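You operate a simulated robot arm through the tools that you are given. There is no shell and no other tool. Be economical: measure what you need, move in short steps, check, and stop when the job is done.

You are at the controls of a simulated robot arm. One attempt, no reset.

## Task
Shut the gate, lock it with the pin and run the blue tray up to it.
Fine: stop the rollers when it arrives.

It is judged by the outcome, as a careful person would: the job done as asked, and still so three seconds after it is handed in. It fails if anything else is knocked over, pushed out of place, dropped, spilled or broken.

## Robot
A 7-joint arm with a fingered hand, fixed in place. Base frame: the origin is at the foot of the arm, x ahead of it, y to its left, z up. Units: m, rad, N and s.
Its first joint turns from -2.007 to 2.007 rad. Payload 5 kg.
Tool frame: the origin (TCP) lies between the finger pads and is the grasp point; the fingertips stand 0.032 m ahead of it; z points along the fingers, y is the line along which they close. The gripper opens to 0.16 m. The gripper's body begins 0.089 m behind the TCP. The gripper is a hand of 4 fingers: y runs from the thumb to the fingers, the wrist lies at [0, 0, -0.267] in the tool frame.
Orientation is that of the tool frame in the base frame, as [roll, pitch, yaw] about the fixed x, y, z axes, in that order (R = Rz(yaw) Ry(pitch) Rx(roll)). With the fingers straight down and closing along the base's y, the tool's x points along the base's -x, its y along +y and its z along -z.

## Interface
- The arm moves only by the tool apply_moves. Its argument "plan" is a list of rows, each a list of 6 numbers: the shift along the tool's x, y, z in cm, then the turn, a rotation vector about the tool's x, y, z in rad. In form: [[x, y, z, wx, wy, wz], ...]. A call has 1 to 8 rows; each row shifts and turns the commanded pose from where the row before left it, along the tool's axes as they then stand. Rows are played at 5 a second. More than 0.05 m and 0.15 rad between two rows, and nothing of the call is played. A pose out of reach is approached as far as the arm can. The call stops where the force on the tool passes 40 N (or 10 N more than at its start, if that is more) or the arm is blocked; 0.2 s more then pass. In this call time passes only in rows, and 0.2 s behind the last. It gives the time, the measured TCP pose, the force on the tool (base axes), the opening and the grip force at its end, in the units of the frame above (readings bear some noise), with the torque about the TCP (base axes, N m) and any sound that the robot's microphone picked up.
- Cameras (640 x 400 px; columns grow to the right, rows downward): "scene" is fixed at [0.3991, -0.6481, 1.7863]; the picture's right is [0.93, -0.38, 0.00], its down [-0.23, -0.56, -0.80] and it looks along [0.30, 0.74, -0.61] (base axes); focal length 319 px, centre (320, 200). "wrist" rides on the gripper at [0.08, -0.004, -0.114] in the tool frame; the picture's right is [0.05, 1.00, 0.00], its down [-0.82, 0.04, -0.58] and it looks along [-0.58, 0.03, 0.82] (tool axes); focal length 265 px, centre (320, 200).
- grab_frame(camera): a new picture of that camera. It takes no simulated time.
- lift_body(by): slides the trunk up (or, below 0, down) by that many m; the arm rides with it, the base frame stays. It gives what a move gives, with no picture.
- finger_targets(finger1, finger2, finger3, thumb_bend): sets how far each is bent, from 0 (flat) to 1 (curled in); at 0.3 the hand is open as for a grip, at 0.7 the pads meet at the TCP. One left out holds its place. A second passes; each finger stops where it meets its share of the squeeze, and holds until it gets a number again. It is the only way to open and close the hand. It gives what a move gives, with no picture; readings hold the bend of each and the force on the fingers (four entries, about 0 where the hand has none), thumb and palm.
- measure_at(camera, pixels): there is no depth. For up to 12 entries [column, row, z] of the newest picture of that camera ("zoom" is the newest enlarged one), the place [x, y] in the base frame at which the ray of that pixel passes the height z, good to about 0.002 m. It takes no simulated time.
- close_up(camera, box): a new picture of the part [left, top, right, bottom] of that camera's present view, enlarged. It takes no simulated time.
- finish_job(): hands the job in; it is judged then, once.

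Go step by step. Measure first, check grasps and placings, and put right what went wrong. The budget is 80 turns and 54 pictures, counting those below and the enlarged ones. Unless the task says otherwise, let go and move clear before handing in, and close with one line.

The tools are called after "Request:" as name(argument=value, ...) on one line, values as JSON. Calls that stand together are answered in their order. apply_moves: Moves the arm, as the interface text tells. Its arguments: {"type":"object","properties":{"plan":{"type":"array","items":{"type":"array","items":{"type":"number"}}}},"required":["plan"]} The other tools are called the same way: lift_body (by) slides the trunk up or down; finger_targets (finger1, finger2, finger3, thumb_bend) moves the fingers one by one; grab_frame (camera) takes a picture; measure_at (camera, pixels) gives the place at which the rays of pixels pass given heights; close_up (camera, box) takes an enlarged picture of a part of a camera's view; finish_job () hands the job in.

At the start:

```text
t: 0.0
tcp_pos: [0.5916, 0.2388, 1.3761]
tool_rot: [3.141, 0.001, -3.141]
force: [-0.1, -0.1, 0.0]
wrist_torque: [0.01, 0.02, 0.0]
width: 0.1596
gripper_force: 0.1
shape: jaw
bend: [0.3, 0.3, 0.3, 0.3]
finger forces: [0.0, 0.0, 0.0, 0.0, 0.0, 0.0]
trunk travel left (down, up): [-0.85, 0.14]
```

scene: 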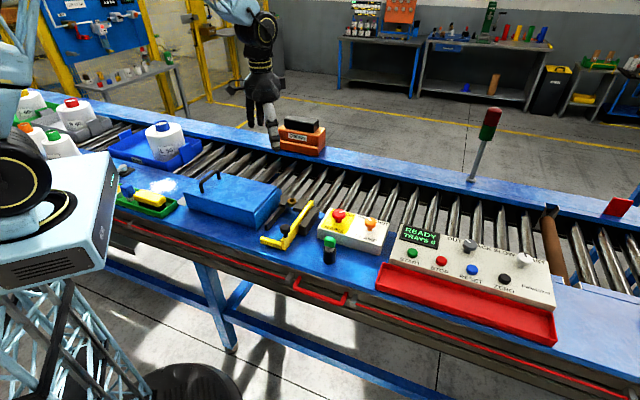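
wrist: 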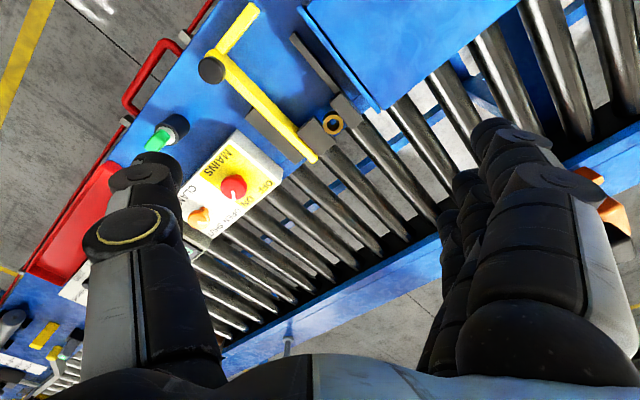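

The scene shows a roller conveyor with a blue tray at (163,145), a yellow-handled thing at (290,230), a control panel at (465,265) and a mains box at (355,225). I'll enlarge these to understand the gate and pin.

Request:
close_up(camera="scene", box=[180, 130, 400, 270])

Request:
close_up(camera="scene", box=[370, 190, 640, 350])

Request:
close_up(camera="scene", box=[60, 80, 300, 230])

```text
2.86 times, centred on (290, 200) of scene
```

zoom: 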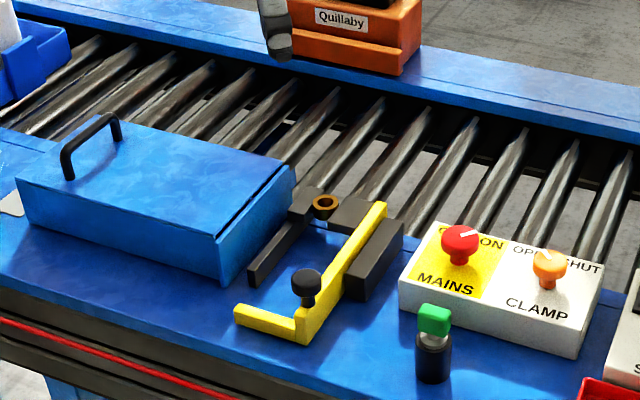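

```text
2.37 times, centred on (505, 270) of scene
```

zoom: 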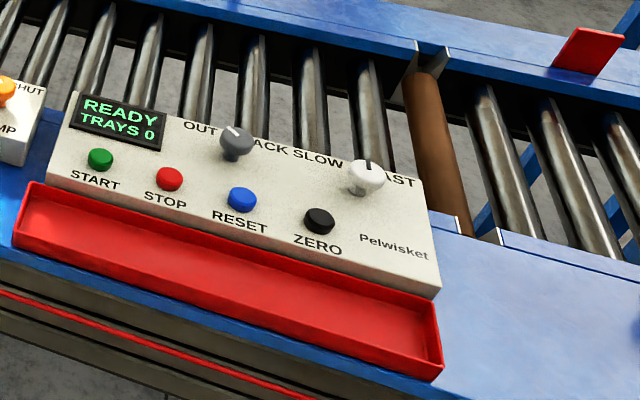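

```text
2.67 times, centred on (180, 155) of scene
```

zoom: 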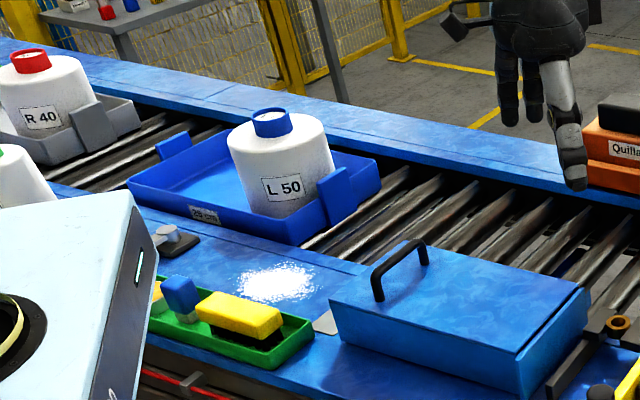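

Next I need a closer look at the gate from above, and the knob states.

Request:
close_up(camera="wrist", box=[140, 0, 420, 175])

Request:
close_up(camera="scene", box=[250, 180, 350, 270])

Request:
close_up(camera="scene", box=[310, 195, 470, 295])

```text
2.29 times, centred on (280, 88) of wrist
```

zoom: 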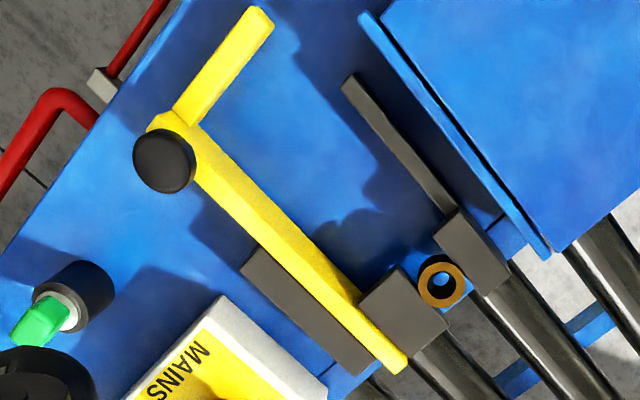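

```text
4.44 times, centred on (300, 225) of scene
```

zoom: 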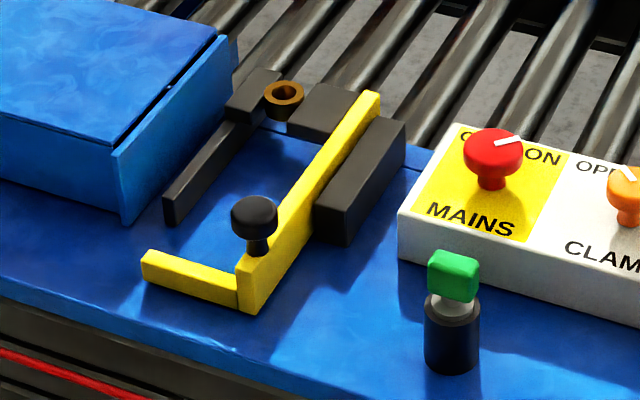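

```text
4.00 times, centred on (390, 245) of scene
```

zoom: 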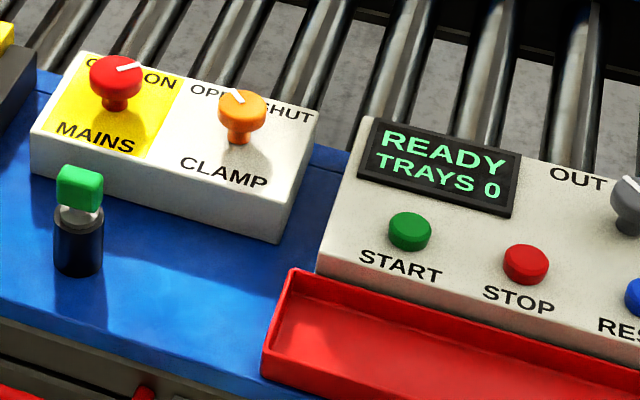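

I'll triangulate the gate parts from both cameras (fresh zoomed coordinates in raw frames) to find heights.

Request:
measure_at(camera="scene", pixels=[[292.5, 229, 0.7], [292.5, 229, 0.9], [299.5, 201, 0.7], [299.5, 201, 0.9], [331, 240, 0.7], [331, 240, 0.9], [338, 213, 0.7], [338, 213, 0.9]])

Request:
measure_at(camera="wrist", pixels=[[211, 70, 0.7], [211, 70, 0.9], [332, 124, 0.7], [332, 124, 0.9], [157, 140, 0.7], [157, 140, 0.9], [233, 188, 0.7], [233, 188, 0.9]])

```text
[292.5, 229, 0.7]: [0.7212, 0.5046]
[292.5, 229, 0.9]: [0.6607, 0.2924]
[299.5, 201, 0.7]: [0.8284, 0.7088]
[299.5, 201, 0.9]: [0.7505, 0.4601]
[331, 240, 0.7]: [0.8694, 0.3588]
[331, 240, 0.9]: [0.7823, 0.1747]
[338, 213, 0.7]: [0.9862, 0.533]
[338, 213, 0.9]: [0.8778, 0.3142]
```

```text
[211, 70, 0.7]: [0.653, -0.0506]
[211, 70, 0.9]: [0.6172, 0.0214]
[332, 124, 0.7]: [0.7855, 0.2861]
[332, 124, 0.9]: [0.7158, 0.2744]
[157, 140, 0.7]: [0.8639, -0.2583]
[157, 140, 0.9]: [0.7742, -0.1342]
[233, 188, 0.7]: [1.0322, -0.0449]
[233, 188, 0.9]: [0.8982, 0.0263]
```

Request:
measure_at(camera="scene", pixels=[[285.1, 228.4, 1.0], [285.1, 228.4, 1.1], [292.1, 201.4, 1.0], [292.1, 201.4, 1.1], [330, 242, 1.0], [330, 242, 1.1], [339, 213.7, 1.0], [339, 213.7, 1.1], [362, 208, 1.0], [277, 180, 1.0]])

Request:
measure_at(camera="wrist", pixels=[[211.4, 71.4, 1.0], [211.4, 71.4, 1.1], [332.4, 123.8, 1.0], [332.4, 123.8, 1.1], [157.7, 142.6, 1.0], [157.7, 142.6, 1.1], [233, 188, 1.0], [233, 188, 1.1]])

```text
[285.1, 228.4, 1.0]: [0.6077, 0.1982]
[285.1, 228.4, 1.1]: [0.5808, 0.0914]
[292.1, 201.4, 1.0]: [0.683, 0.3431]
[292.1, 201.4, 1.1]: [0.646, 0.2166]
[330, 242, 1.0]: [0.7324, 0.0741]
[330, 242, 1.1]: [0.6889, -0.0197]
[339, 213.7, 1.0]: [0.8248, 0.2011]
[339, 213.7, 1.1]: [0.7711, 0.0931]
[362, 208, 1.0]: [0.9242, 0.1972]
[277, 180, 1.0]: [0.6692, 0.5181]
```

```text
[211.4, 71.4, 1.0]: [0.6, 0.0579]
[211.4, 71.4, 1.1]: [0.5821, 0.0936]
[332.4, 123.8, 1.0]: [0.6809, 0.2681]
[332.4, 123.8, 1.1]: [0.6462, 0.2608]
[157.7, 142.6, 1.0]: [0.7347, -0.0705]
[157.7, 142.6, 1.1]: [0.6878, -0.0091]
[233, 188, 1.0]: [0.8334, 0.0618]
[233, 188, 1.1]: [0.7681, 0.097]
```

Request:
measure_at(camera="wrist", pixels=[[208, 55.2, 1.06], [315, 160, 1.06], [254.7, 5.9, 1.06], [247, 119, 1.06], [293, 35, 1.06], [337, 83, 1.06], [344, 97, 1.06], [362, 115, 1.06], [319, 119.5, 1.06], [333, 145, 1.06], [300, 3, 1.06], [375, 110, 1.06]])

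Request:
measure_at(camera="scene", pixels=[[163, 129, 1.12], [163, 160, 1.04], [192, 138, 1.06], [106, 158, 1.06], [318, 150, 1.04], [277, 143, 1.04], [545, 205, 1.04], [567, 288, 1.04], [460, 242, 1.06], [520, 258, 1.06], [411, 252, 1.06], [441, 261, 1.06]])

```text
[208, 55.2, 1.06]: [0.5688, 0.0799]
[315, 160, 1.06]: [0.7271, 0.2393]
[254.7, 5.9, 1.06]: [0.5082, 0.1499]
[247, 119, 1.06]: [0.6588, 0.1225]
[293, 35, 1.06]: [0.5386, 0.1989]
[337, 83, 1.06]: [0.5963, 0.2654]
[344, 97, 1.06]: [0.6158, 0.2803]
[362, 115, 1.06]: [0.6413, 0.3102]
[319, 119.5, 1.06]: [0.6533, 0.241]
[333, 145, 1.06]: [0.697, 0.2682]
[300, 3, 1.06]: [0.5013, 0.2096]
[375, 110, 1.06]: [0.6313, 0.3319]
```

```text
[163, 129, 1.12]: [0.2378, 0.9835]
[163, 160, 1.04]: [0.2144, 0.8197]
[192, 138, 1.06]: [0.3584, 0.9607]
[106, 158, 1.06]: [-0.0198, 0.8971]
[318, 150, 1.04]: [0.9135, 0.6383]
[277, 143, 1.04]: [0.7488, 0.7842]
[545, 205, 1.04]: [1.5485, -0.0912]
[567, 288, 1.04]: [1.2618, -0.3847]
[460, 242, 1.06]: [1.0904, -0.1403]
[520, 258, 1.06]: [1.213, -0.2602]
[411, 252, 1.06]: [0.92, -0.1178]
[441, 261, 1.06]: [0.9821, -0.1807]
```

The knob sits at about (0.582,0.093,1.10), ring at (0.660,0.264,1.063), green pin at (0.691,-0.013,1.09), with the bar running along (+0.707,+0.707) across the conveyor. I'll bring the wrist camera nearer to understand gate and ring.

Request:
apply_moves(plan=[[2.5, -2, 3, 0, 0, 0], [2.5, -2, 3, 0, 0, 0], [2.5, -2, 3, 0, 0, 0], [0, 0, 2, 0, 0, 0]])

Request:
grab_frame(camera="wrist")

Request:
close_up(camera="scene", box=[0, 80, 240, 230])

```text
t: 1.0
tcp_pos: [0.5183, 0.18, 1.2655]
tool_rot: [-3.141, -0.003, -3.14]
force: [0.2, 0.0, -0.7]
wrist_torque: [0.0, 0.01, 0.0]
width: 0.1597
gripper_force: 0.0
shape: jaw
bend: [0.3, 0.3, 0.3, 0.3]
finger forces: [0.0, 0.0, 0.0, 0.0, 0.1, 0.0]
trunk travel left (down, up): [-0.85, 0.14]
```

```text
45 pictures are left
```

wrist: 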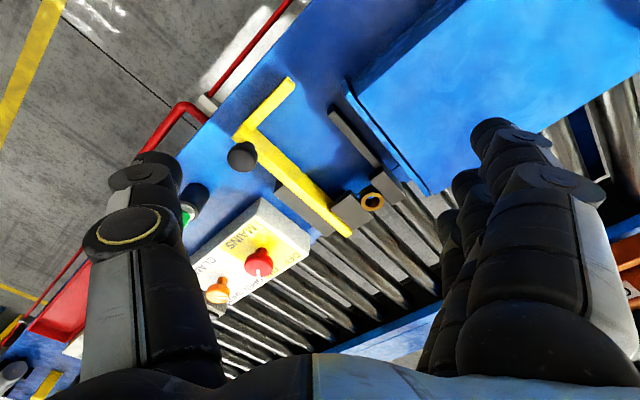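

```text
2.67 times, centred on (120, 155) of scene
```

zoom: 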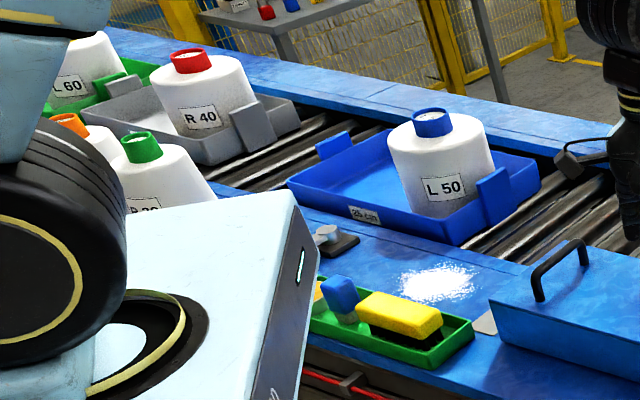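

Request:
close_up(camera="wrist", box=[200, 60, 420, 250])

Request:
close_up(camera="scene", box=[395, 215, 565, 320])

```text
2.11 times, centred on (310, 155) of wrist
```

zoom: 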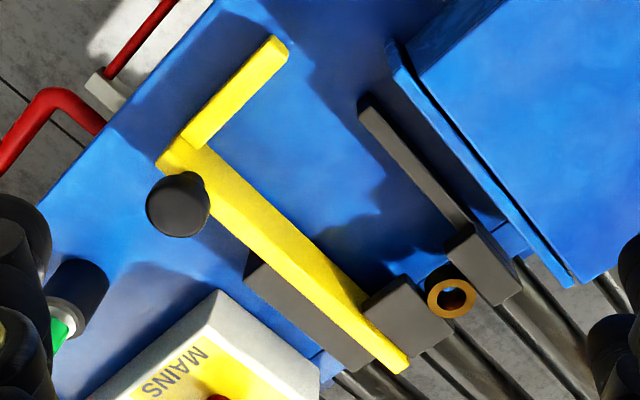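

```text
3.76 times, centred on (480, 268) of scene
```

zoom: 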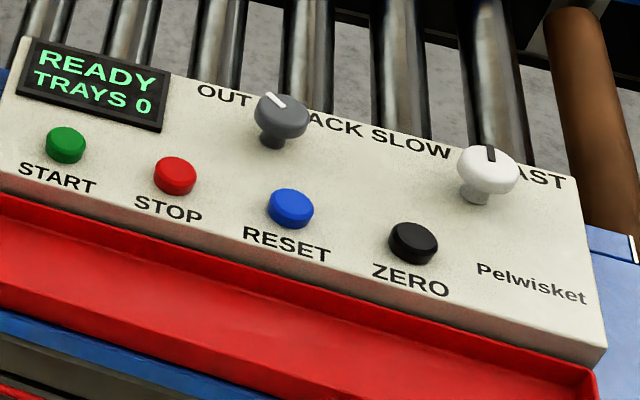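

Request:
measure_at(camera="wrist", pixels=[[288.7, 77.3, 1.0], [288.7, 77.3, 1.1], [372, 201, 1.0], [372, 201, 1.1], [351.7, 231.6, 1.0], [351.7, 231.6, 1.1], [346, 190, 1.0], [346, 190, 1.1], [398, 199, 1.0], [398, 199, 1.1], [329, 105, 1.0], [329, 105, 1.1]])

Request:
measure_at(camera="scene", pixels=[[260.1, 237.4, 1.0], [260.1, 237.4, 1.1], [292.1, 201.4, 1.0], [292.1, 201.4, 1.1], [313.5, 201.2, 1.0], [313.5, 201.2, 1.1], [298, 185, 1.0]])

Request:
close_up(camera="scene", box=[270, 190, 330, 230])

Request:
close_up(camera="wrist", box=[310, 140, 410, 240])

```text
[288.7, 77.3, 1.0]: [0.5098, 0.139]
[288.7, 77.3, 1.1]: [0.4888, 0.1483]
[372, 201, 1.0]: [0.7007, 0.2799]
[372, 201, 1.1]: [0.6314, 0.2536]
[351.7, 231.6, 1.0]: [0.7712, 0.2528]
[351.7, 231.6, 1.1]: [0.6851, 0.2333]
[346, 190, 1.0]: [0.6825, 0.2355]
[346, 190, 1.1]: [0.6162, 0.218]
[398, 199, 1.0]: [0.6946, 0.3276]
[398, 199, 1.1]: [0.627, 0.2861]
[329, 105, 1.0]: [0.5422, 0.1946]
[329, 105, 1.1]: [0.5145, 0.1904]
```

```text
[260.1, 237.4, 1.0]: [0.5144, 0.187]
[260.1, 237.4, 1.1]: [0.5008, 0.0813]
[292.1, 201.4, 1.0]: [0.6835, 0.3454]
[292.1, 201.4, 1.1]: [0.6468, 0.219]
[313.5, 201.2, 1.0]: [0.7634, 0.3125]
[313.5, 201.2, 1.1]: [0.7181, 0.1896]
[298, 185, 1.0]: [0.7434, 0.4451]
```

```text
10.00 times, centred on (300, 210) of scene
```

zoom: 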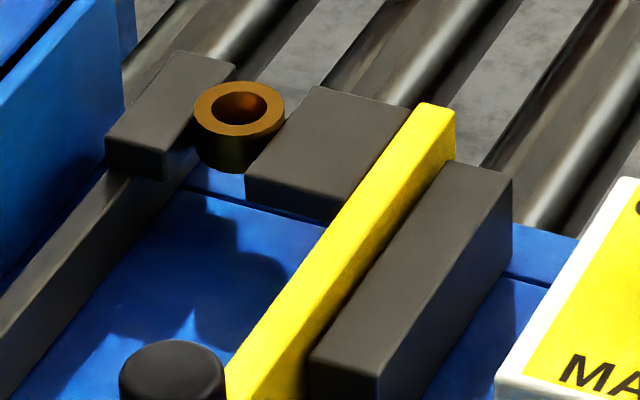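

```text
4.00 times, centred on (360, 190) of wrist
```

zoom: 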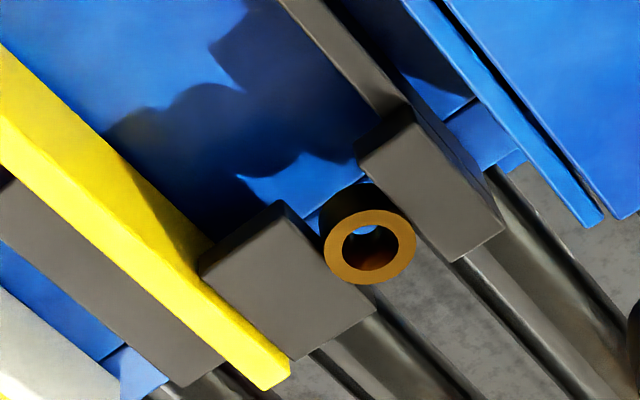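

The foot of the yellow bar lies lower (z≈1.045) than the ring top (1.065), so the bar slides along (+.707,+.707), and the pin goes through the ring to hold the foot. I'll turn the hand so that it closes along the slide direction and move above the black knob.

Request:
apply_moves(plan=[[0, 0, 0, 0, 0, 0.131], [0, 0, 0, 0, 0, 0.131], [0, 0, 0, 0, 0, 0.131], [0, 0, 0, 0, 0, 0.131], [0, 0, 0, 0, 0, 0.131], [0, 0, 0, 0, 0, 0.13], [-4.9, -0.8, 0, 0, 0, 0], [-4.9, -0.8, 0, 0, 0, 0]])

Request:
grab_frame(camera="wrist")

```text
t: 2.8
tcp_pos: [0.5744, 0.0982, 1.2655]
tool_rot: [-3.14, -0.001, 2.358]
force: [0.1, 0.3, -0.6]
wrist_torque: [0.03, -0.02, 0.0]
width: 0.1599
gripper_force: 0.1
shape: jaw
bend: [0.3, 0.3, 0.3, 0.3]
finger forces: [0.1, 0.1, 0.0, 0.1, 0.0, 0.0]
trunk travel left (down, up): [-0.85, 0.14]
```

```text
39 pictures are left
```

wrist: 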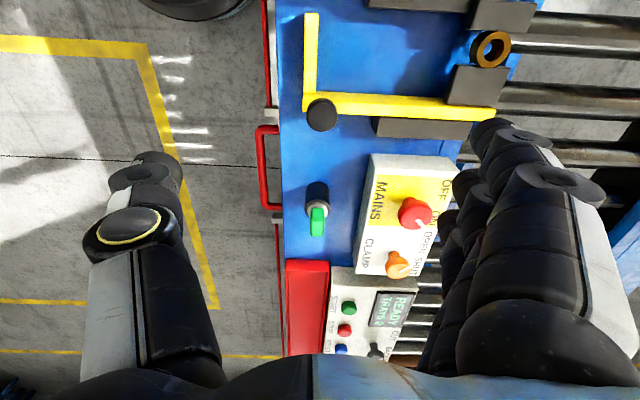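

Knob at (321,115), ring at (490,49), green pin at (318,218). Measure these at their heights.

Request:
measure_at(camera="wrist", pixels=[[321, 115, 1.098], [321, 115, 1.08], [490, 49, 1.064], [318, 220, 1.09], [303, 100, 1.05], [495, 112, 1.058], [414, 211, 1.09], [349, 307, 1.07], [344, 329, 1.07], [341, 350, 1.07]])

```text
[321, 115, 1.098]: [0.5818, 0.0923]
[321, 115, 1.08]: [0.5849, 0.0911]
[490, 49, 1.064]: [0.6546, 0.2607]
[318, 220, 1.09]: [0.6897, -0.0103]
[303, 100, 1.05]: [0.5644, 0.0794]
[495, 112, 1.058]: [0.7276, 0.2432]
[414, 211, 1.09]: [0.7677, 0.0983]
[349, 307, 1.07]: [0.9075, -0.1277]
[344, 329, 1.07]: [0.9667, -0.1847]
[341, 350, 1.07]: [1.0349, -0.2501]
```

Request:
apply_moves(plan=[[-1.0, 0.1, 4, 0, 0, 0], [0, 0, 4, 0, 0, 0], [0, 0, 4, 0, 0, 0], [0, 0, 3, 0, 0, 0], [0, 0, 1, 0, 0, 0]])

Request:
grab_frame(camera="scene")

```text
t: 4.0
tcp_pos: [0.5826, 0.0935, 1.1058]
tool_rot: [-3.141, 0.0, 2.356]
force: [-0.2, -0.1, -0.1]
wrist_torque: [-0.01, -0.01, -0.01]
width: 0.1598
gripper_force: 0.0
shape: jaw
bend: [0.3, 0.3, 0.3, 0.3]
finger forces: [0.0, 0.0, 0.0, 0.1, 0.1, 0.0]
trunk travel left (down, up): [-0.85, 0.14]
```

```text
38 pictures are left
```

scene: 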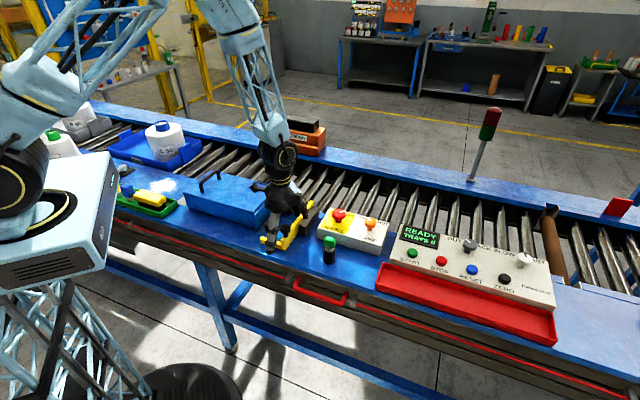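

The hand straddles the knob cleanly with no contact. Close on it.

Request:
finger_targets(finger1=0.7, finger2=0.7, finger3=0.7, thumb_bend=0.7)

Request:
close_up(camera="scene", box=[230, 160, 350, 260])

```text
t: 5.0
tcp_pos: [0.5821, 0.0936, 1.1057]
tool_rot: [-3.14, -0.001, 2.356]
force: [-2.9, -2.3, -10.5]
wrist_torque: [0.05, 0.01, -0.03]
width: 0.0315
gripper_force: 9.6
shape: fingers
bend: [0.7, 0.64, 0.7, 0.66]
finger forces: [0.0, 7.2, 0.0, 0.0, 12.2, 0.1]
trunk travel left (down, up): [-0.85, 0.14]
```

```text
4.00 times, centred on (290, 210) of scene
```

zoom: 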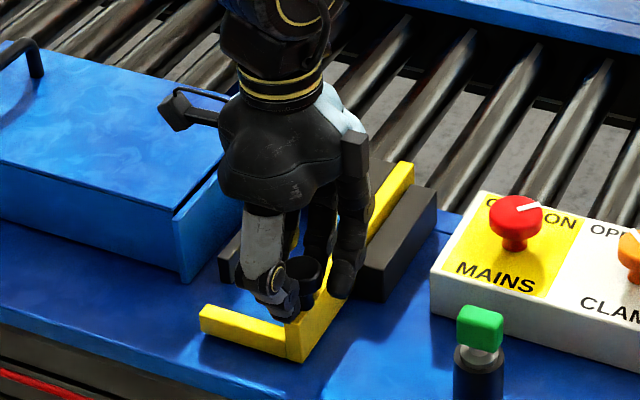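

The knob is held by thumb and middle finger. Push the bar along tool +y in short steps.

Request:
apply_moves(plan=[[0, 2, 0, 0, 0, 0], [0, 2, 0, 0, 0, 0], [0, 2, 0, 0, 0, 0], [0, 2, 0, 0, 0, 0], [0, 2, 0, 0, 0, 0]])

Request:
close_up(camera="scene", box=[230, 140, 350, 240])

```text
t: 6.2
tcp_pos: [0.6543, 0.1648, 1.1059]
tool_rot: [3.141, 0.0, 2.355]
force: [-3.1, 3.8, -10.2]
wrist_torque: [0.09, 0.01, -0.05]
width: 0.0308
gripper_force: 8.6
shape: fingers
bend: [0.7, 0.64, 0.7, 0.66]
finger forces: [0.0, 7.9, 0.0, 0.0, 10.1, 0.1]
trunk travel left (down, up): [-0.85, 0.14]
```

```text
4.00 times, centred on (290, 190) of scene
```

zoom: 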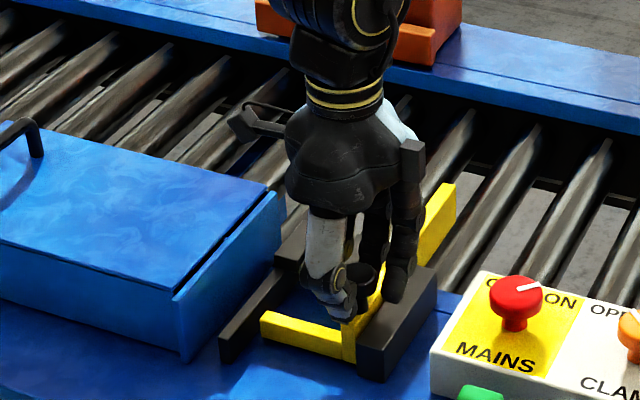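

The bar slides (now ~0.10 m in). Continue gently.

Request:
apply_moves(plan=[[0, 2, 0, 0, 0, 0], [0, 2, 0, 0, 0, 0], [0, 1, 0, 0, 0, 0], [0, 1, 0, 0, 0, 0]])

Request:
close_up(camera="scene", box=[250, 140, 350, 230])

```text
t: 7.2
tcp_pos: [0.6966, 0.2077, 1.106]
tool_rot: [-3.141, -0.001, 2.355]
force: [-1.9, 2.7, -10.6]
wrist_torque: [0.04, 0.06, 0.01]
width: 0.0313
gripper_force: 9.1
shape: fingers
bend: [0.7, 0.64, 0.7, 0.67]
finger forces: [0.0, 8.3, 0.1, 0.0, 10.0, 0.0]
trunk travel left (down, up): [-0.85, 0.14]
```

```text
4.44 times, centred on (300, 185) of scene
```

zoom: 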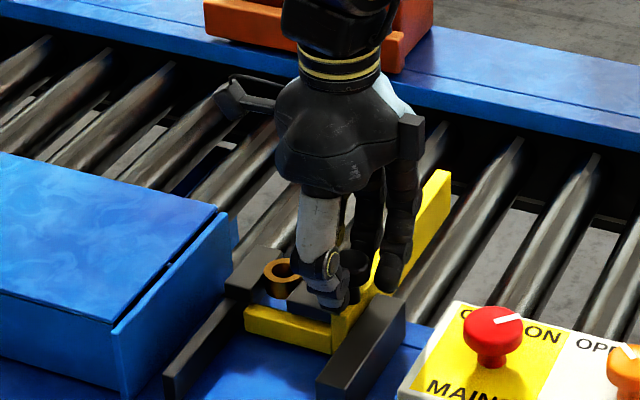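

Request:
apply_moves(plan=[[0, 0.7, 0, 0, 0, 0], [0, 0.7, 0, 0, 0, 0], [0, 0.7, 0, 0, 0, 0], [0, 0.7, 0, 0, 0, 0]])

Request:
close_up(camera="scene", box=[250, 140, 350, 230])

```text
t: 8.2
tcp_pos: [0.7154, 0.2265, 1.1068]
tool_rot: [-3.141, 0.001, 2.355]
force: [-2.6, 1.7, -10.1]
wrist_torque: [0.05, 0.06, 0.0]
width: 0.0316
gripper_force: 9.2
shape: fingers
bend: [0.7, 0.64, 0.7, 0.67]
finger forces: [0.1, 8.6, 0.0, 0.0, 10.3, 0.0]
trunk travel left (down, up): [-0.85, 0.14]
```

```text
4.44 times, centred on (300, 185) of scene
```

zoom: 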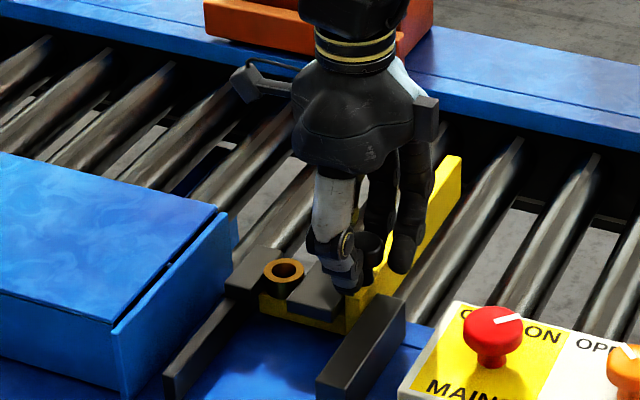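

The foot passes beneath the keeper blocks. Keep pushing in small steps until it meets a stop.

Request:
apply_moves(plan=[[0, 0.5, 0, 0, 0, 0], [0, 0.5, 0, 0, 0, 0], [0, 0.5, 0, 0, 0, 0], [0, 0.5, 0, 0, 0, 0]])

Request:
close_up(camera="scene", box=[260, 160, 340, 230])

```text
t: 9.2
tcp_pos: [0.7294, 0.241, 1.1061]
tool_rot: [3.141, 0.0, 2.357]
force: [-3.7, 1.5, -7.3]
wrist_torque: [0.05, 0.04, -0.03]
width: 0.0312
gripper_force: 8.9
shape: fingers
bend: [0.7, 0.64, 0.7, 0.67]
finger forces: [0.1, 7.9, 0.1, 0.0, 9.9, 0.0]
trunk travel left (down, up): [-0.85, 0.14]
```

```text
5.71 times, centred on (300, 195) of scene
```

zoom: 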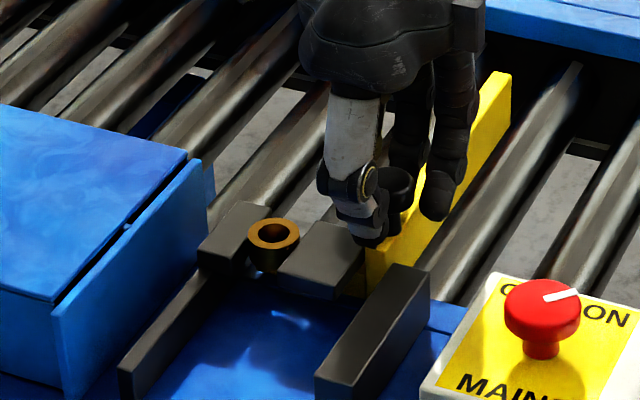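

Request:
apply_moves(plan=[[0, 0.5, 0, 0, 0, 0], [0, 0.5, 0, 0, 0, 0], [0, 0.5, 0, 0, 0, 0], [0, 0.5, 0, 0, 0, 0]])

Request:
close_up(camera="scene", box=[260, 160, 340, 230])

```text
t: 10.2
tcp_pos: [0.7419, 0.2533, 1.1078]
tool_rot: [-3.14, 0.001, 2.357]
force: [-17.4, -8.0, -6.6]
wrist_torque: [-0.24, 0.46, -0.09]
width: 0.0359
gripper_force: 13.7
shape: fingers
bend: [0.7, 0.65, 0.7, 0.66]
finger forces: [0.0, 6.8, 0.0, 0.1, 18.6, 0.0]
trunk travel left (down, up): [-0.85, 0.14]
```

```text
5.71 times, centred on (300, 195) of scene
```

zoom: 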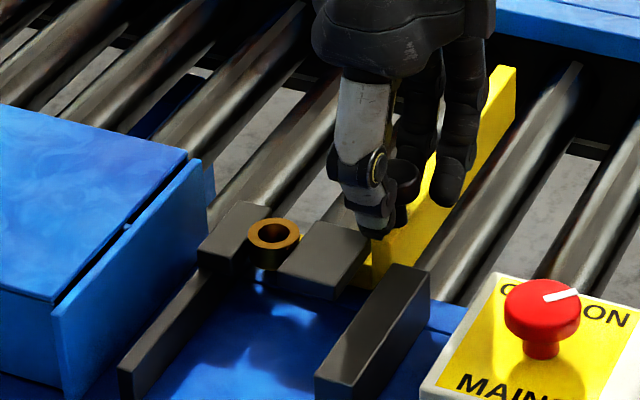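

The slide is stopped hard (force −17,−8 N): the gate is at its end. Release and rise.

Request:
finger_targets(finger1=0.3, finger2=0.3, finger3=0.3, thumb_bend=0.3)

Request:
apply_moves(plan=[[0, 0, -4, 0, 0, 0], [0, 0, -4, 0, 0, 0], [0, -4, -4, 0, 0, 0], [0, -4, 0, 0, 0, 0], [0, -4, 0, 0, 0, 0]])

Request:
grab_frame(camera="wrist")

```text
t: 11.2
tcp_pos: [0.7426, 0.2538, 1.1057]
tool_rot: [-3.141, 0.0, 2.357]
force: [0.0, 0.5, -0.6]
wrist_torque: [-0.03, -0.01, -0.02]
width: 0.1699
gripper_force: 0.1
shape: fingers
bend: [0.3, 0.3, 0.3, 0.3]
finger forces: [0.0, 0.0, 0.0, 0.0, 0.1, 0.0]
trunk travel left (down, up): [-0.85, 0.14]
```

```text
refused: row 3 steps farther than a row can; nothing moved
```

```text
31 pictures are left
```

wrist: 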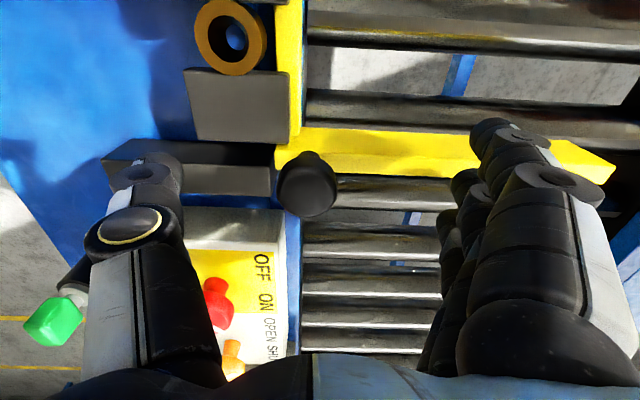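

The bar spans the rollers with its foot just beyond the ring (hole clear at (235,35)), so the pin drops behind the foot. Rise and move over the green-headed pin.

Request:
apply_moves(plan=[[0, 0, -4.5, 0, 0, 0], [0, 0, -4.5, 0, 0, 0], [0, 0, -3, 0, 0, 0], [-2.6, -4, 0, 0, 0, 0], [-2.6, -4, 0, 0, 0, 0], [-2.6, -4, 0, 0, 0, 0], [-2.6, -4, 0, 0, 0, 0], [-2.6, -4, 0, 0, 0, 0]])

Request:
grab_frame(camera="wrist")

```text
t: 13.0
tcp_pos: [0.6937, 0.0176, 1.2256]
tool_rot: [3.14, -0.002, 2.356]
force: [-0.5, -0.2, -0.4]
wrist_torque: [0.09, -0.01, -0.01]
width: 0.1703
gripper_force: 0.2
shape: fingers
bend: [0.3, 0.3, 0.3, 0.3]
finger forces: [0.1, 0.0, 0.0, 0.1, 0.0, 0.1]
trunk travel left (down, up): [-0.85, 0.14]
```

```text
30 pictures are left
```

wrist: 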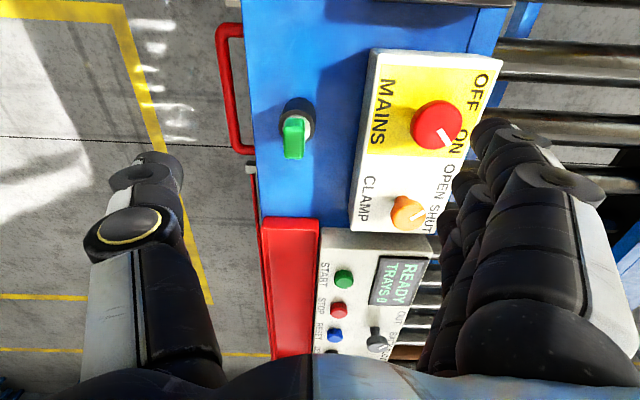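

Request:
close_up(camera="wrist", box=[240, 70, 400, 190])

Request:
measure_at(camera="wrist", pixels=[[294, 124, 1.093], [294, 145, 1.08], [300, 115, 1.06], [343, 279, 1.07], [338, 309, 1.07], [437, 124, 1.097]])

```text
3.33 times, centred on (320, 130) of wrist
```

zoom: 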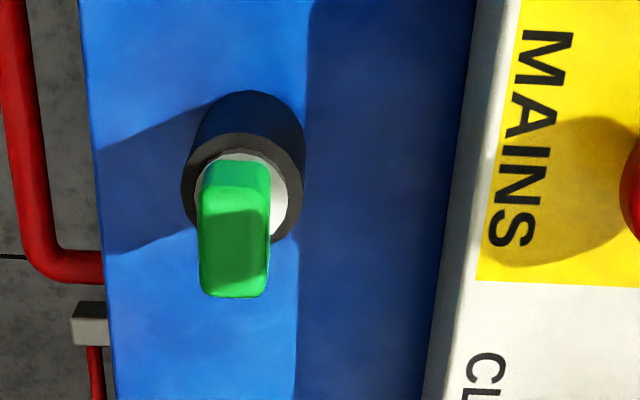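

```text
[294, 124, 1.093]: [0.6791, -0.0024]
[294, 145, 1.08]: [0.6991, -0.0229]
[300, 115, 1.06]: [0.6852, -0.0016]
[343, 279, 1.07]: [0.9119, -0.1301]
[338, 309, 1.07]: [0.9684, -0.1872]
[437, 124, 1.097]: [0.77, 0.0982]
```

Request:
measure_at(camera="wrist", pixels=[[294.5, 143.5, 1.1], [294.5, 143.5, 1.09], [297, 128.5, 1.07], [297, 128.5, 1.075], [294.5, 126, 1.1], [294.5, 159, 1.1], [285, 143.5, 1.1], [304, 143.5, 1.1]])

Request:
close_up(camera="scene", box=[310, 225, 350, 270])

```text
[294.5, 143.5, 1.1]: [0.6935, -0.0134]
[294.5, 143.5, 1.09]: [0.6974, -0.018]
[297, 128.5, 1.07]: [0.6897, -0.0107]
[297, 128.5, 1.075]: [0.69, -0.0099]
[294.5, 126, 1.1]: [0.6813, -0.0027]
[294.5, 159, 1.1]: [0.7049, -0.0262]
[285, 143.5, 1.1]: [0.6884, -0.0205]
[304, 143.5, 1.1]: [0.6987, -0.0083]
```

```text
8.89 times, centred on (330, 248) of scene
```

zoom: 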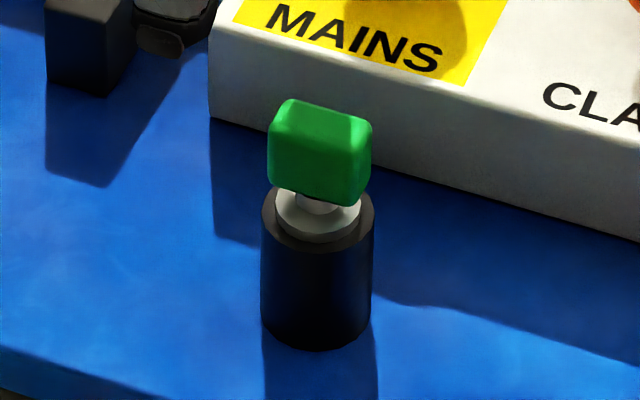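

The head is a block about 0.033 × 0.017 m centred (0.692,−0.012), z 1.08–1.10. I'll partly close the hand to stay clear of the mains knob, then descend to it.

Request:
finger_targets(finger1=0.5, finger2=0.5, finger3=0.5, thumb_bend=0.5)

Request:
apply_moves(plan=[[-2.0, -2.2, 0, 0, 0, 0], [0, 0, 3, 0, 0, 0], [0, 0, 3, 0, 0, 0], [0, 0, 3, 0, 0, 0]])

Request:
grab_frame(camera="wrist")

```text
t: 14.0
tcp_pos: [0.6955, 0.0213, 1.2253]
tool_rot: [3.141, 0.0, 2.356]
force: [0.2, 0.6, 0.2]
wrist_torque: [-0.01, -0.01, 0.01]
width: 0.0922
gripper_force: 0.0
shape: fingers
bend: [0.5, 0.5, 0.5, 0.5]
finger forces: [0.0, 0.1, 0.0, 0.0, 0.0, 0.1]
trunk travel left (down, up): [-0.85, 0.14]
```

```text
t: 15.0
tcp_pos: [0.695, -0.0079, 1.1334]
tool_rot: [-3.141, 0.0, 2.358]
force: [1.4, -0.2, 0.7]
wrist_torque: [-0.06, 0.03, -0.01]
width: 0.092
gripper_force: 0.1
shape: fingers
bend: [0.5, 0.5, 0.5, 0.5]
finger forces: [0.0, 0.0, 0.1, 0.0, 0.0, 0.0]
trunk travel left (down, up): [-0.85, 0.14]
```

```text
27 pictures are left
```

wrist: 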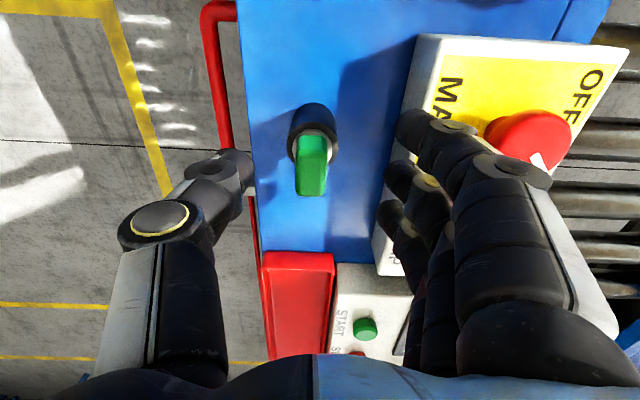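

Request:
measure_at(camera="wrist", pixels=[[311, 172, 1.1], [312, 150, 1.075], [298, 172, 1.1], [326, 172, 1.1]])

```text
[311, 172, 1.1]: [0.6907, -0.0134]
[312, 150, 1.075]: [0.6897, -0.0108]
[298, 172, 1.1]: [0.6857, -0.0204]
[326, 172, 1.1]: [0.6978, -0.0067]
```

Request:
apply_moves(plan=[[0, -0.6, 0, 0, 0, 0], [0, 0, 1.2, 0, 0, 0], [0, 0, 1.1, 0, 0, 0]])

Request:
finger_targets(finger1=0.72, finger2=0.72, finger3=0.72, thumb_bend=0.7)

Request:
close_up(camera="scene", box=[280, 190, 380, 280])

```text
t: 15.8
tcp_pos: [0.6885, -0.014, 1.1128]
tool_rot: [3.141, 0.0, 2.355]
force: [-0.8, 0.4, 0.0]
wrist_torque: [0.01, -0.01, 0.01]
width: 0.092
gripper_force: 0.0
shape: fingers
bend: [0.5, 0.5, 0.5, 0.5]
finger forces: [0.1, 0.0, 0.0, 0.0, 0.0, 0.0]
trunk travel left (down, up): [-0.85, 0.14]
```

```text
t: 16.8
tcp_pos: [0.6875, -0.013, 1.1136]
tool_rot: [3.141, 0.0, 2.358]
force: [-0.5, -0.3, 0.2]
wrist_torque: [0.02, -0.03, 0.01]
width: 0.0254
gripper_force: 8.3
shape: fingers
bend: [0.72, 0.67, 0.72, 0.68]
finger forces: [0.0, 6.8, 1.4, 0.0, 7.5, 0.0]
trunk travel left (down, up): [-0.85, 0.14]
```

```text
4.44 times, centred on (330, 235) of scene
```

zoom: 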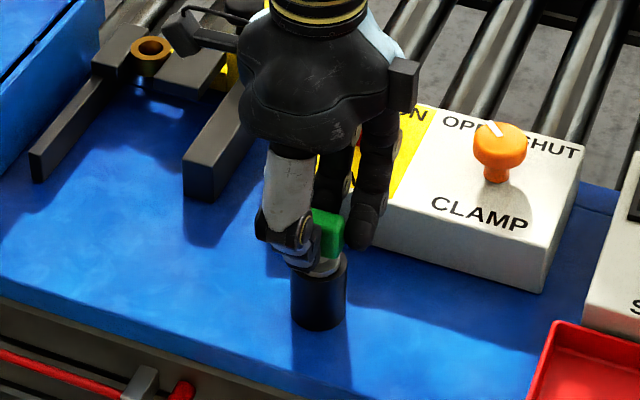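

The head is held (6.8/7.5 N, 0.025 wide). Lift straight up and check.

Request:
apply_moves(plan=[[0, 0, -2, 0, 0, 0], [0, 0, -2.5, 0, 0, 0], [0, 0, -2.5, 0, 0, 0], [0, 0, -2.5, 0, 0, 0], [0, 0, -2.5, 0, 0, 0]])

Request:
close_up(camera="scene", box=[280, 160, 380, 270])

```text
t: 18.0
tcp_pos: [0.687, -0.014, 1.2336]
tool_rot: [-3.141, 0.0, 2.356]
force: [-0.1, 0.2, 0.0]
wrist_torque: [0.0, -0.01, -0.01]
width: 0.0251
gripper_force: 7.5
shape: fingers
bend: [0.72, 0.67, 0.72, 0.68]
finger forces: [0.0, 6.9, 1.3, 0.1, 7.6, 0.0]
trunk travel left (down, up): [-0.85, 0.14]
```

```text
3.64 times, centred on (330, 215) of scene
```

zoom: 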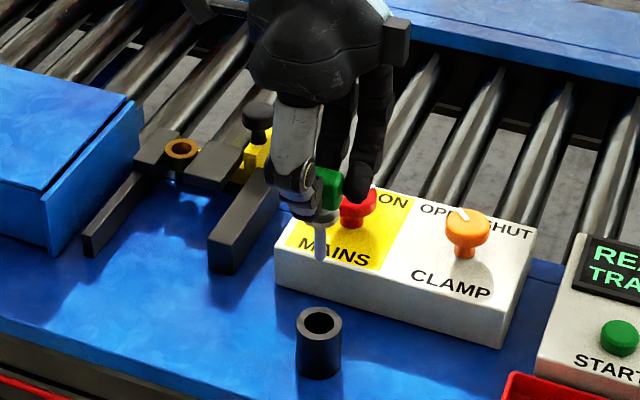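

The pin is out and hangs straight below the fingers. Carry it over toward the ring at this height.

Request:
apply_moves(plan=[[3.64, 2.82, 0, 0, 0, 0], [3.64, 2.82, 0, 0, 0, 0], [3.64, 2.82, 0, 0, 0, 0], [3.64, 2.82, 0, 0, 0, 0], [3.64, 2.82, 0, 0, 0, 0], [3.64, 2.82, 0, 0, 0, 0]])

Request:
grab_frame(camera="wrist")

Request:
close_up(camera="scene", box=[250, 130, 350, 230])

```text
t: 19.4
tcp_pos: [0.6536, 0.2624, 1.2311]
tool_rot: [-3.138, 0.002, 2.355]
force: [-0.2, -0.1, -0.6]
wrist_torque: [-0.05, 0.02, -0.01]
width: 0.0251
gripper_force: 7.5
shape: fingers
bend: [0.72, 0.67, 0.72, 0.68]
finger forces: [0.0, 6.8, 1.2, 0.0, 7.4, 0.0]
trunk travel left (down, up): [-0.85, 0.14]
```

```text
24 pictures are left
```

wrist: 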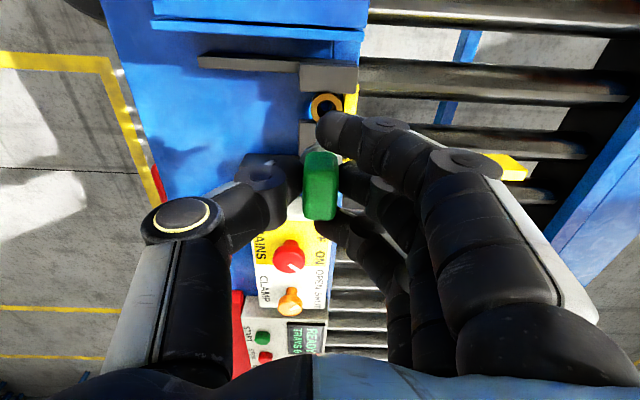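

```text
4.00 times, centred on (300, 180) of scene
```

zoom: 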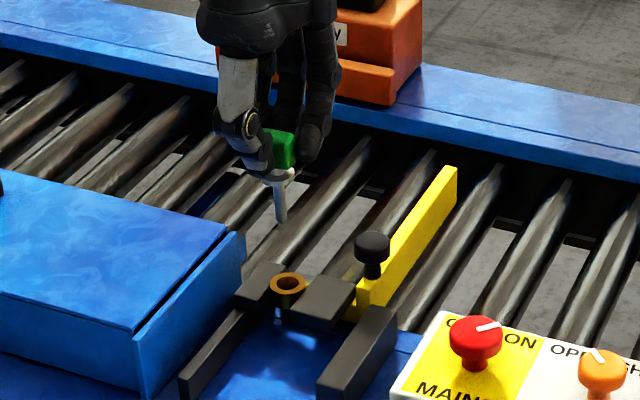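

Request:
measure_at(camera="wrist", pixels=[[326, 105, 1.065], [321, 178, 1.22], [321, 188, 1.22], [304, 178, 1.22], [338, 178, 1.22], [320, 154, 1.22], [320, 218, 1.22]])

Request:
measure_at(camera="scene", pixels=[[292, 201.2, 1.065], [290.5, 185, 1.14], [290.5, 185, 1.15], [289.7, 174, 1.185], [289.7, 174, 1.195], [291, 167, 1.22]])

Request:
close_up(camera="wrist", box=[280, 70, 380, 230])

Request:
close_up(camera="scene", box=[270, 150, 320, 220])

```text
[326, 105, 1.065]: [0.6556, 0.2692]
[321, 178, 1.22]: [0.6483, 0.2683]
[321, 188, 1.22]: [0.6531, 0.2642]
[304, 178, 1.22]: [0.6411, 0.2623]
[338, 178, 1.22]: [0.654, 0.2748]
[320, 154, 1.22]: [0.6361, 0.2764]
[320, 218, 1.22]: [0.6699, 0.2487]
```

```text
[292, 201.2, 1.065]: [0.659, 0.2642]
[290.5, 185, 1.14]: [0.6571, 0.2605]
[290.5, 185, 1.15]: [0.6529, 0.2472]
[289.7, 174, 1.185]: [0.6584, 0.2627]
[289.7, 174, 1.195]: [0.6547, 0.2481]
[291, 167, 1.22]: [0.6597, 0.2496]
```

```text
2.50 times, centred on (330, 150) of wrist
```

zoom: 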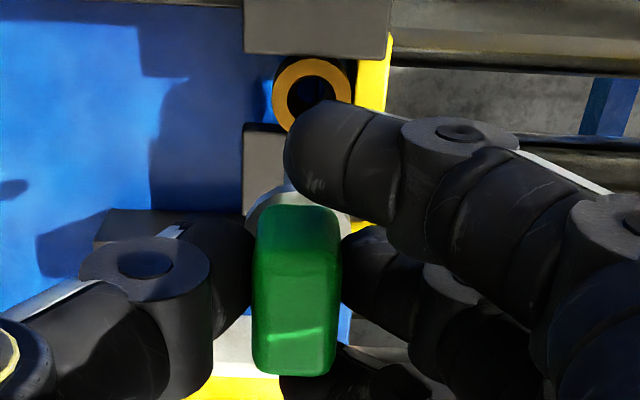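

```text
5.71 times, centred on (295, 185) of scene
```

zoom: 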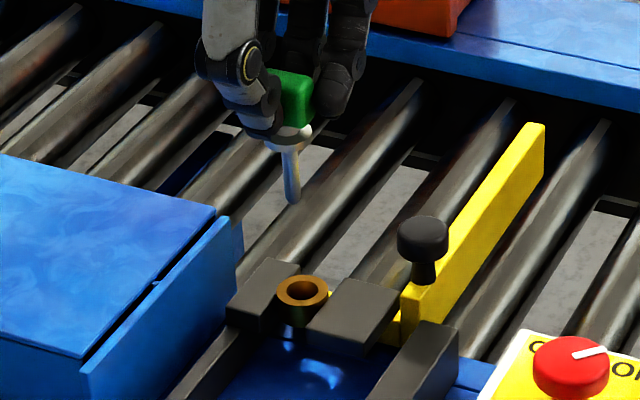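

Ring centre ≈(0.658,0.264), pin axis lies ≈5.5 mm short of it along tool +y and aligned along x; pin tip ≈1.14. Shift and descend to just above the ring.

Request:
apply_moves(plan=[[0, 0.55, 0, 0, 0, 0], [0, 0, 3, 0, 0, 0], [0, 0, 3, 0, 0, 0], [0, 0, 0.7, 0, 0, 0]])

Request:
close_up(camera="scene", box=[277, 175, 307, 215])

Request:
close_up(camera="wrist", box=[280, 70, 380, 230])

```text
t: 20.4
tcp_pos: [0.6584, 0.2645, 1.1652]
tool_rot: [3.141, -0.001, 2.356]
force: [-0.1, 0.3, -0.7]
wrist_torque: [0.01, -0.02, -0.01]
width: 0.025
gripper_force: 7.7
shape: fingers
bend: [0.72, 0.67, 0.72, 0.68]
finger forces: [0.0, 6.7, 1.1, 0.0, 7.4, 0.0]
trunk travel left (down, up): [-0.85, 0.14]
```

```text
10.00 times, centred on (292, 195) of scene
```

zoom: 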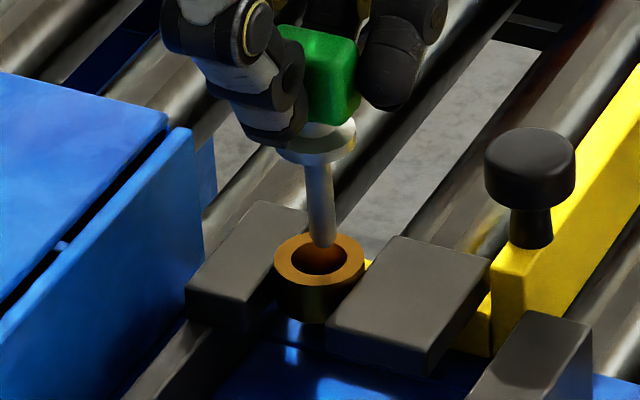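

```text
2.50 times, centred on (330, 150) of wrist
```

zoom: 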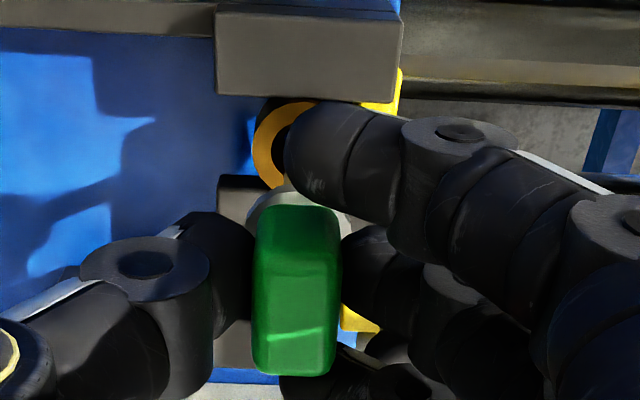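

Tip sits nearly above the hole, about 1.5 mm to the right (zoom tip (323,243) vs ring centre (319,259)). Nudge and descend gently.

Request:
apply_moves(plan=[[0.15, 0, 0.5, 0, 0, 0], [0, 0, 0.6, 0, 0, 0], [0, 0, 0.6, 0, 0, 0], [0, 0, 0.6, 0, 0, 0]])

Request:
close_up(camera="scene", box=[277, 175, 307, 215])

```text
t: 21.4
tcp_pos: [0.6571, 0.2653, 1.142]
tool_rot: [3.141, 0.0, 2.358]
force: [0.4, 0.2, 0.1]
wrist_torque: [-0.02, 0.03, 0.01]
width: 0.0253
gripper_force: 7.1
shape: fingers
bend: [0.72, 0.67, 0.72, 0.68]
finger forces: [0.1, 6.8, 1.2, 0.0, 7.4, 0.0]
trunk travel left (down, up): [-0.85, 0.14]
```

```text
10.00 times, centred on (292, 195) of scene
```

zoom: 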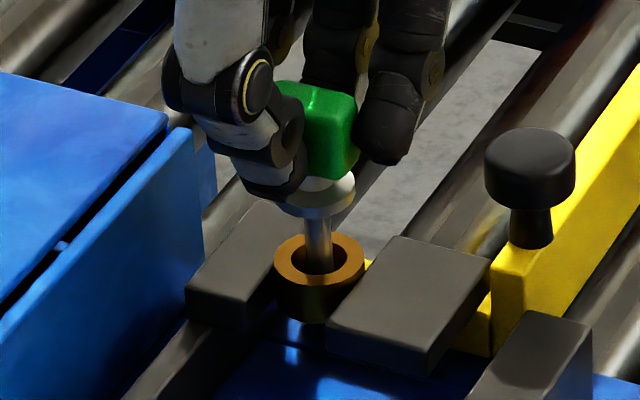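

The tip is inside the ring with no force. Lower on until it seats.

Request:
apply_moves(plan=[[0, 0, 0.7, 0, 0, 0], [0, 0, 0.7, 0, 0, 0], [0, 0, 0.7, 0, 0, 0], [0, 0, 0.5, 0, 0, 0], [0, 0, 0.4, 0, 0, 0]])

Request:
close_up(camera="scene", box=[277, 175, 307, 215])

```text
t: 22.6
tcp_pos: [0.6575, 0.265, 1.1137]
tool_rot: [-3.141, -0.002, 2.357]
force: [-0.2, -1.0, -1.3]
wrist_torque: [0.01, 0.03, -0.05]
width: 0.025
gripper_force: 7.7
shape: fingers
bend: [0.72, 0.67, 0.72, 0.68]
finger forces: [0.1, 6.8, 1.2, 0.0, 7.5, 0.0]
trunk travel left (down, up): [-0.85, 0.14]
```

```text
10.00 times, centred on (292, 195) of scene
```

zoom: 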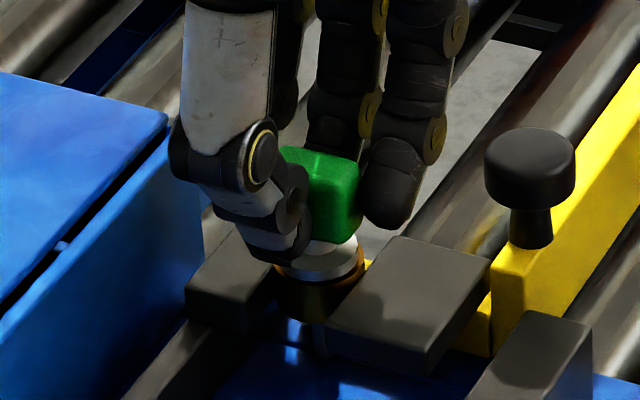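

Request:
apply_moves(plan=[[0, 0, 0.25, 0, 0, 0], [0, 0, 0.25, 0, 0, 0], [0, 0, 0.2, 0, 0, 0]])

```text
t: 23.4
tcp_pos: [0.6552, 0.2655, 1.1079]
tool_rot: [3.14, 0.0, 2.357]
force: [2.2, 0.5, 14.3]
wrist_torque: [0.04, -0.09, -0.01]
width: 0.025
gripper_force: 10.8
shape: fingers
bend: [0.72, 0.7, 0.72, 0.69]
finger forces: [0.1, 10.4, 1.6, 0.0, 8.7, 0.1]
trunk travel left (down, up): [-0.85, 0.14]
```

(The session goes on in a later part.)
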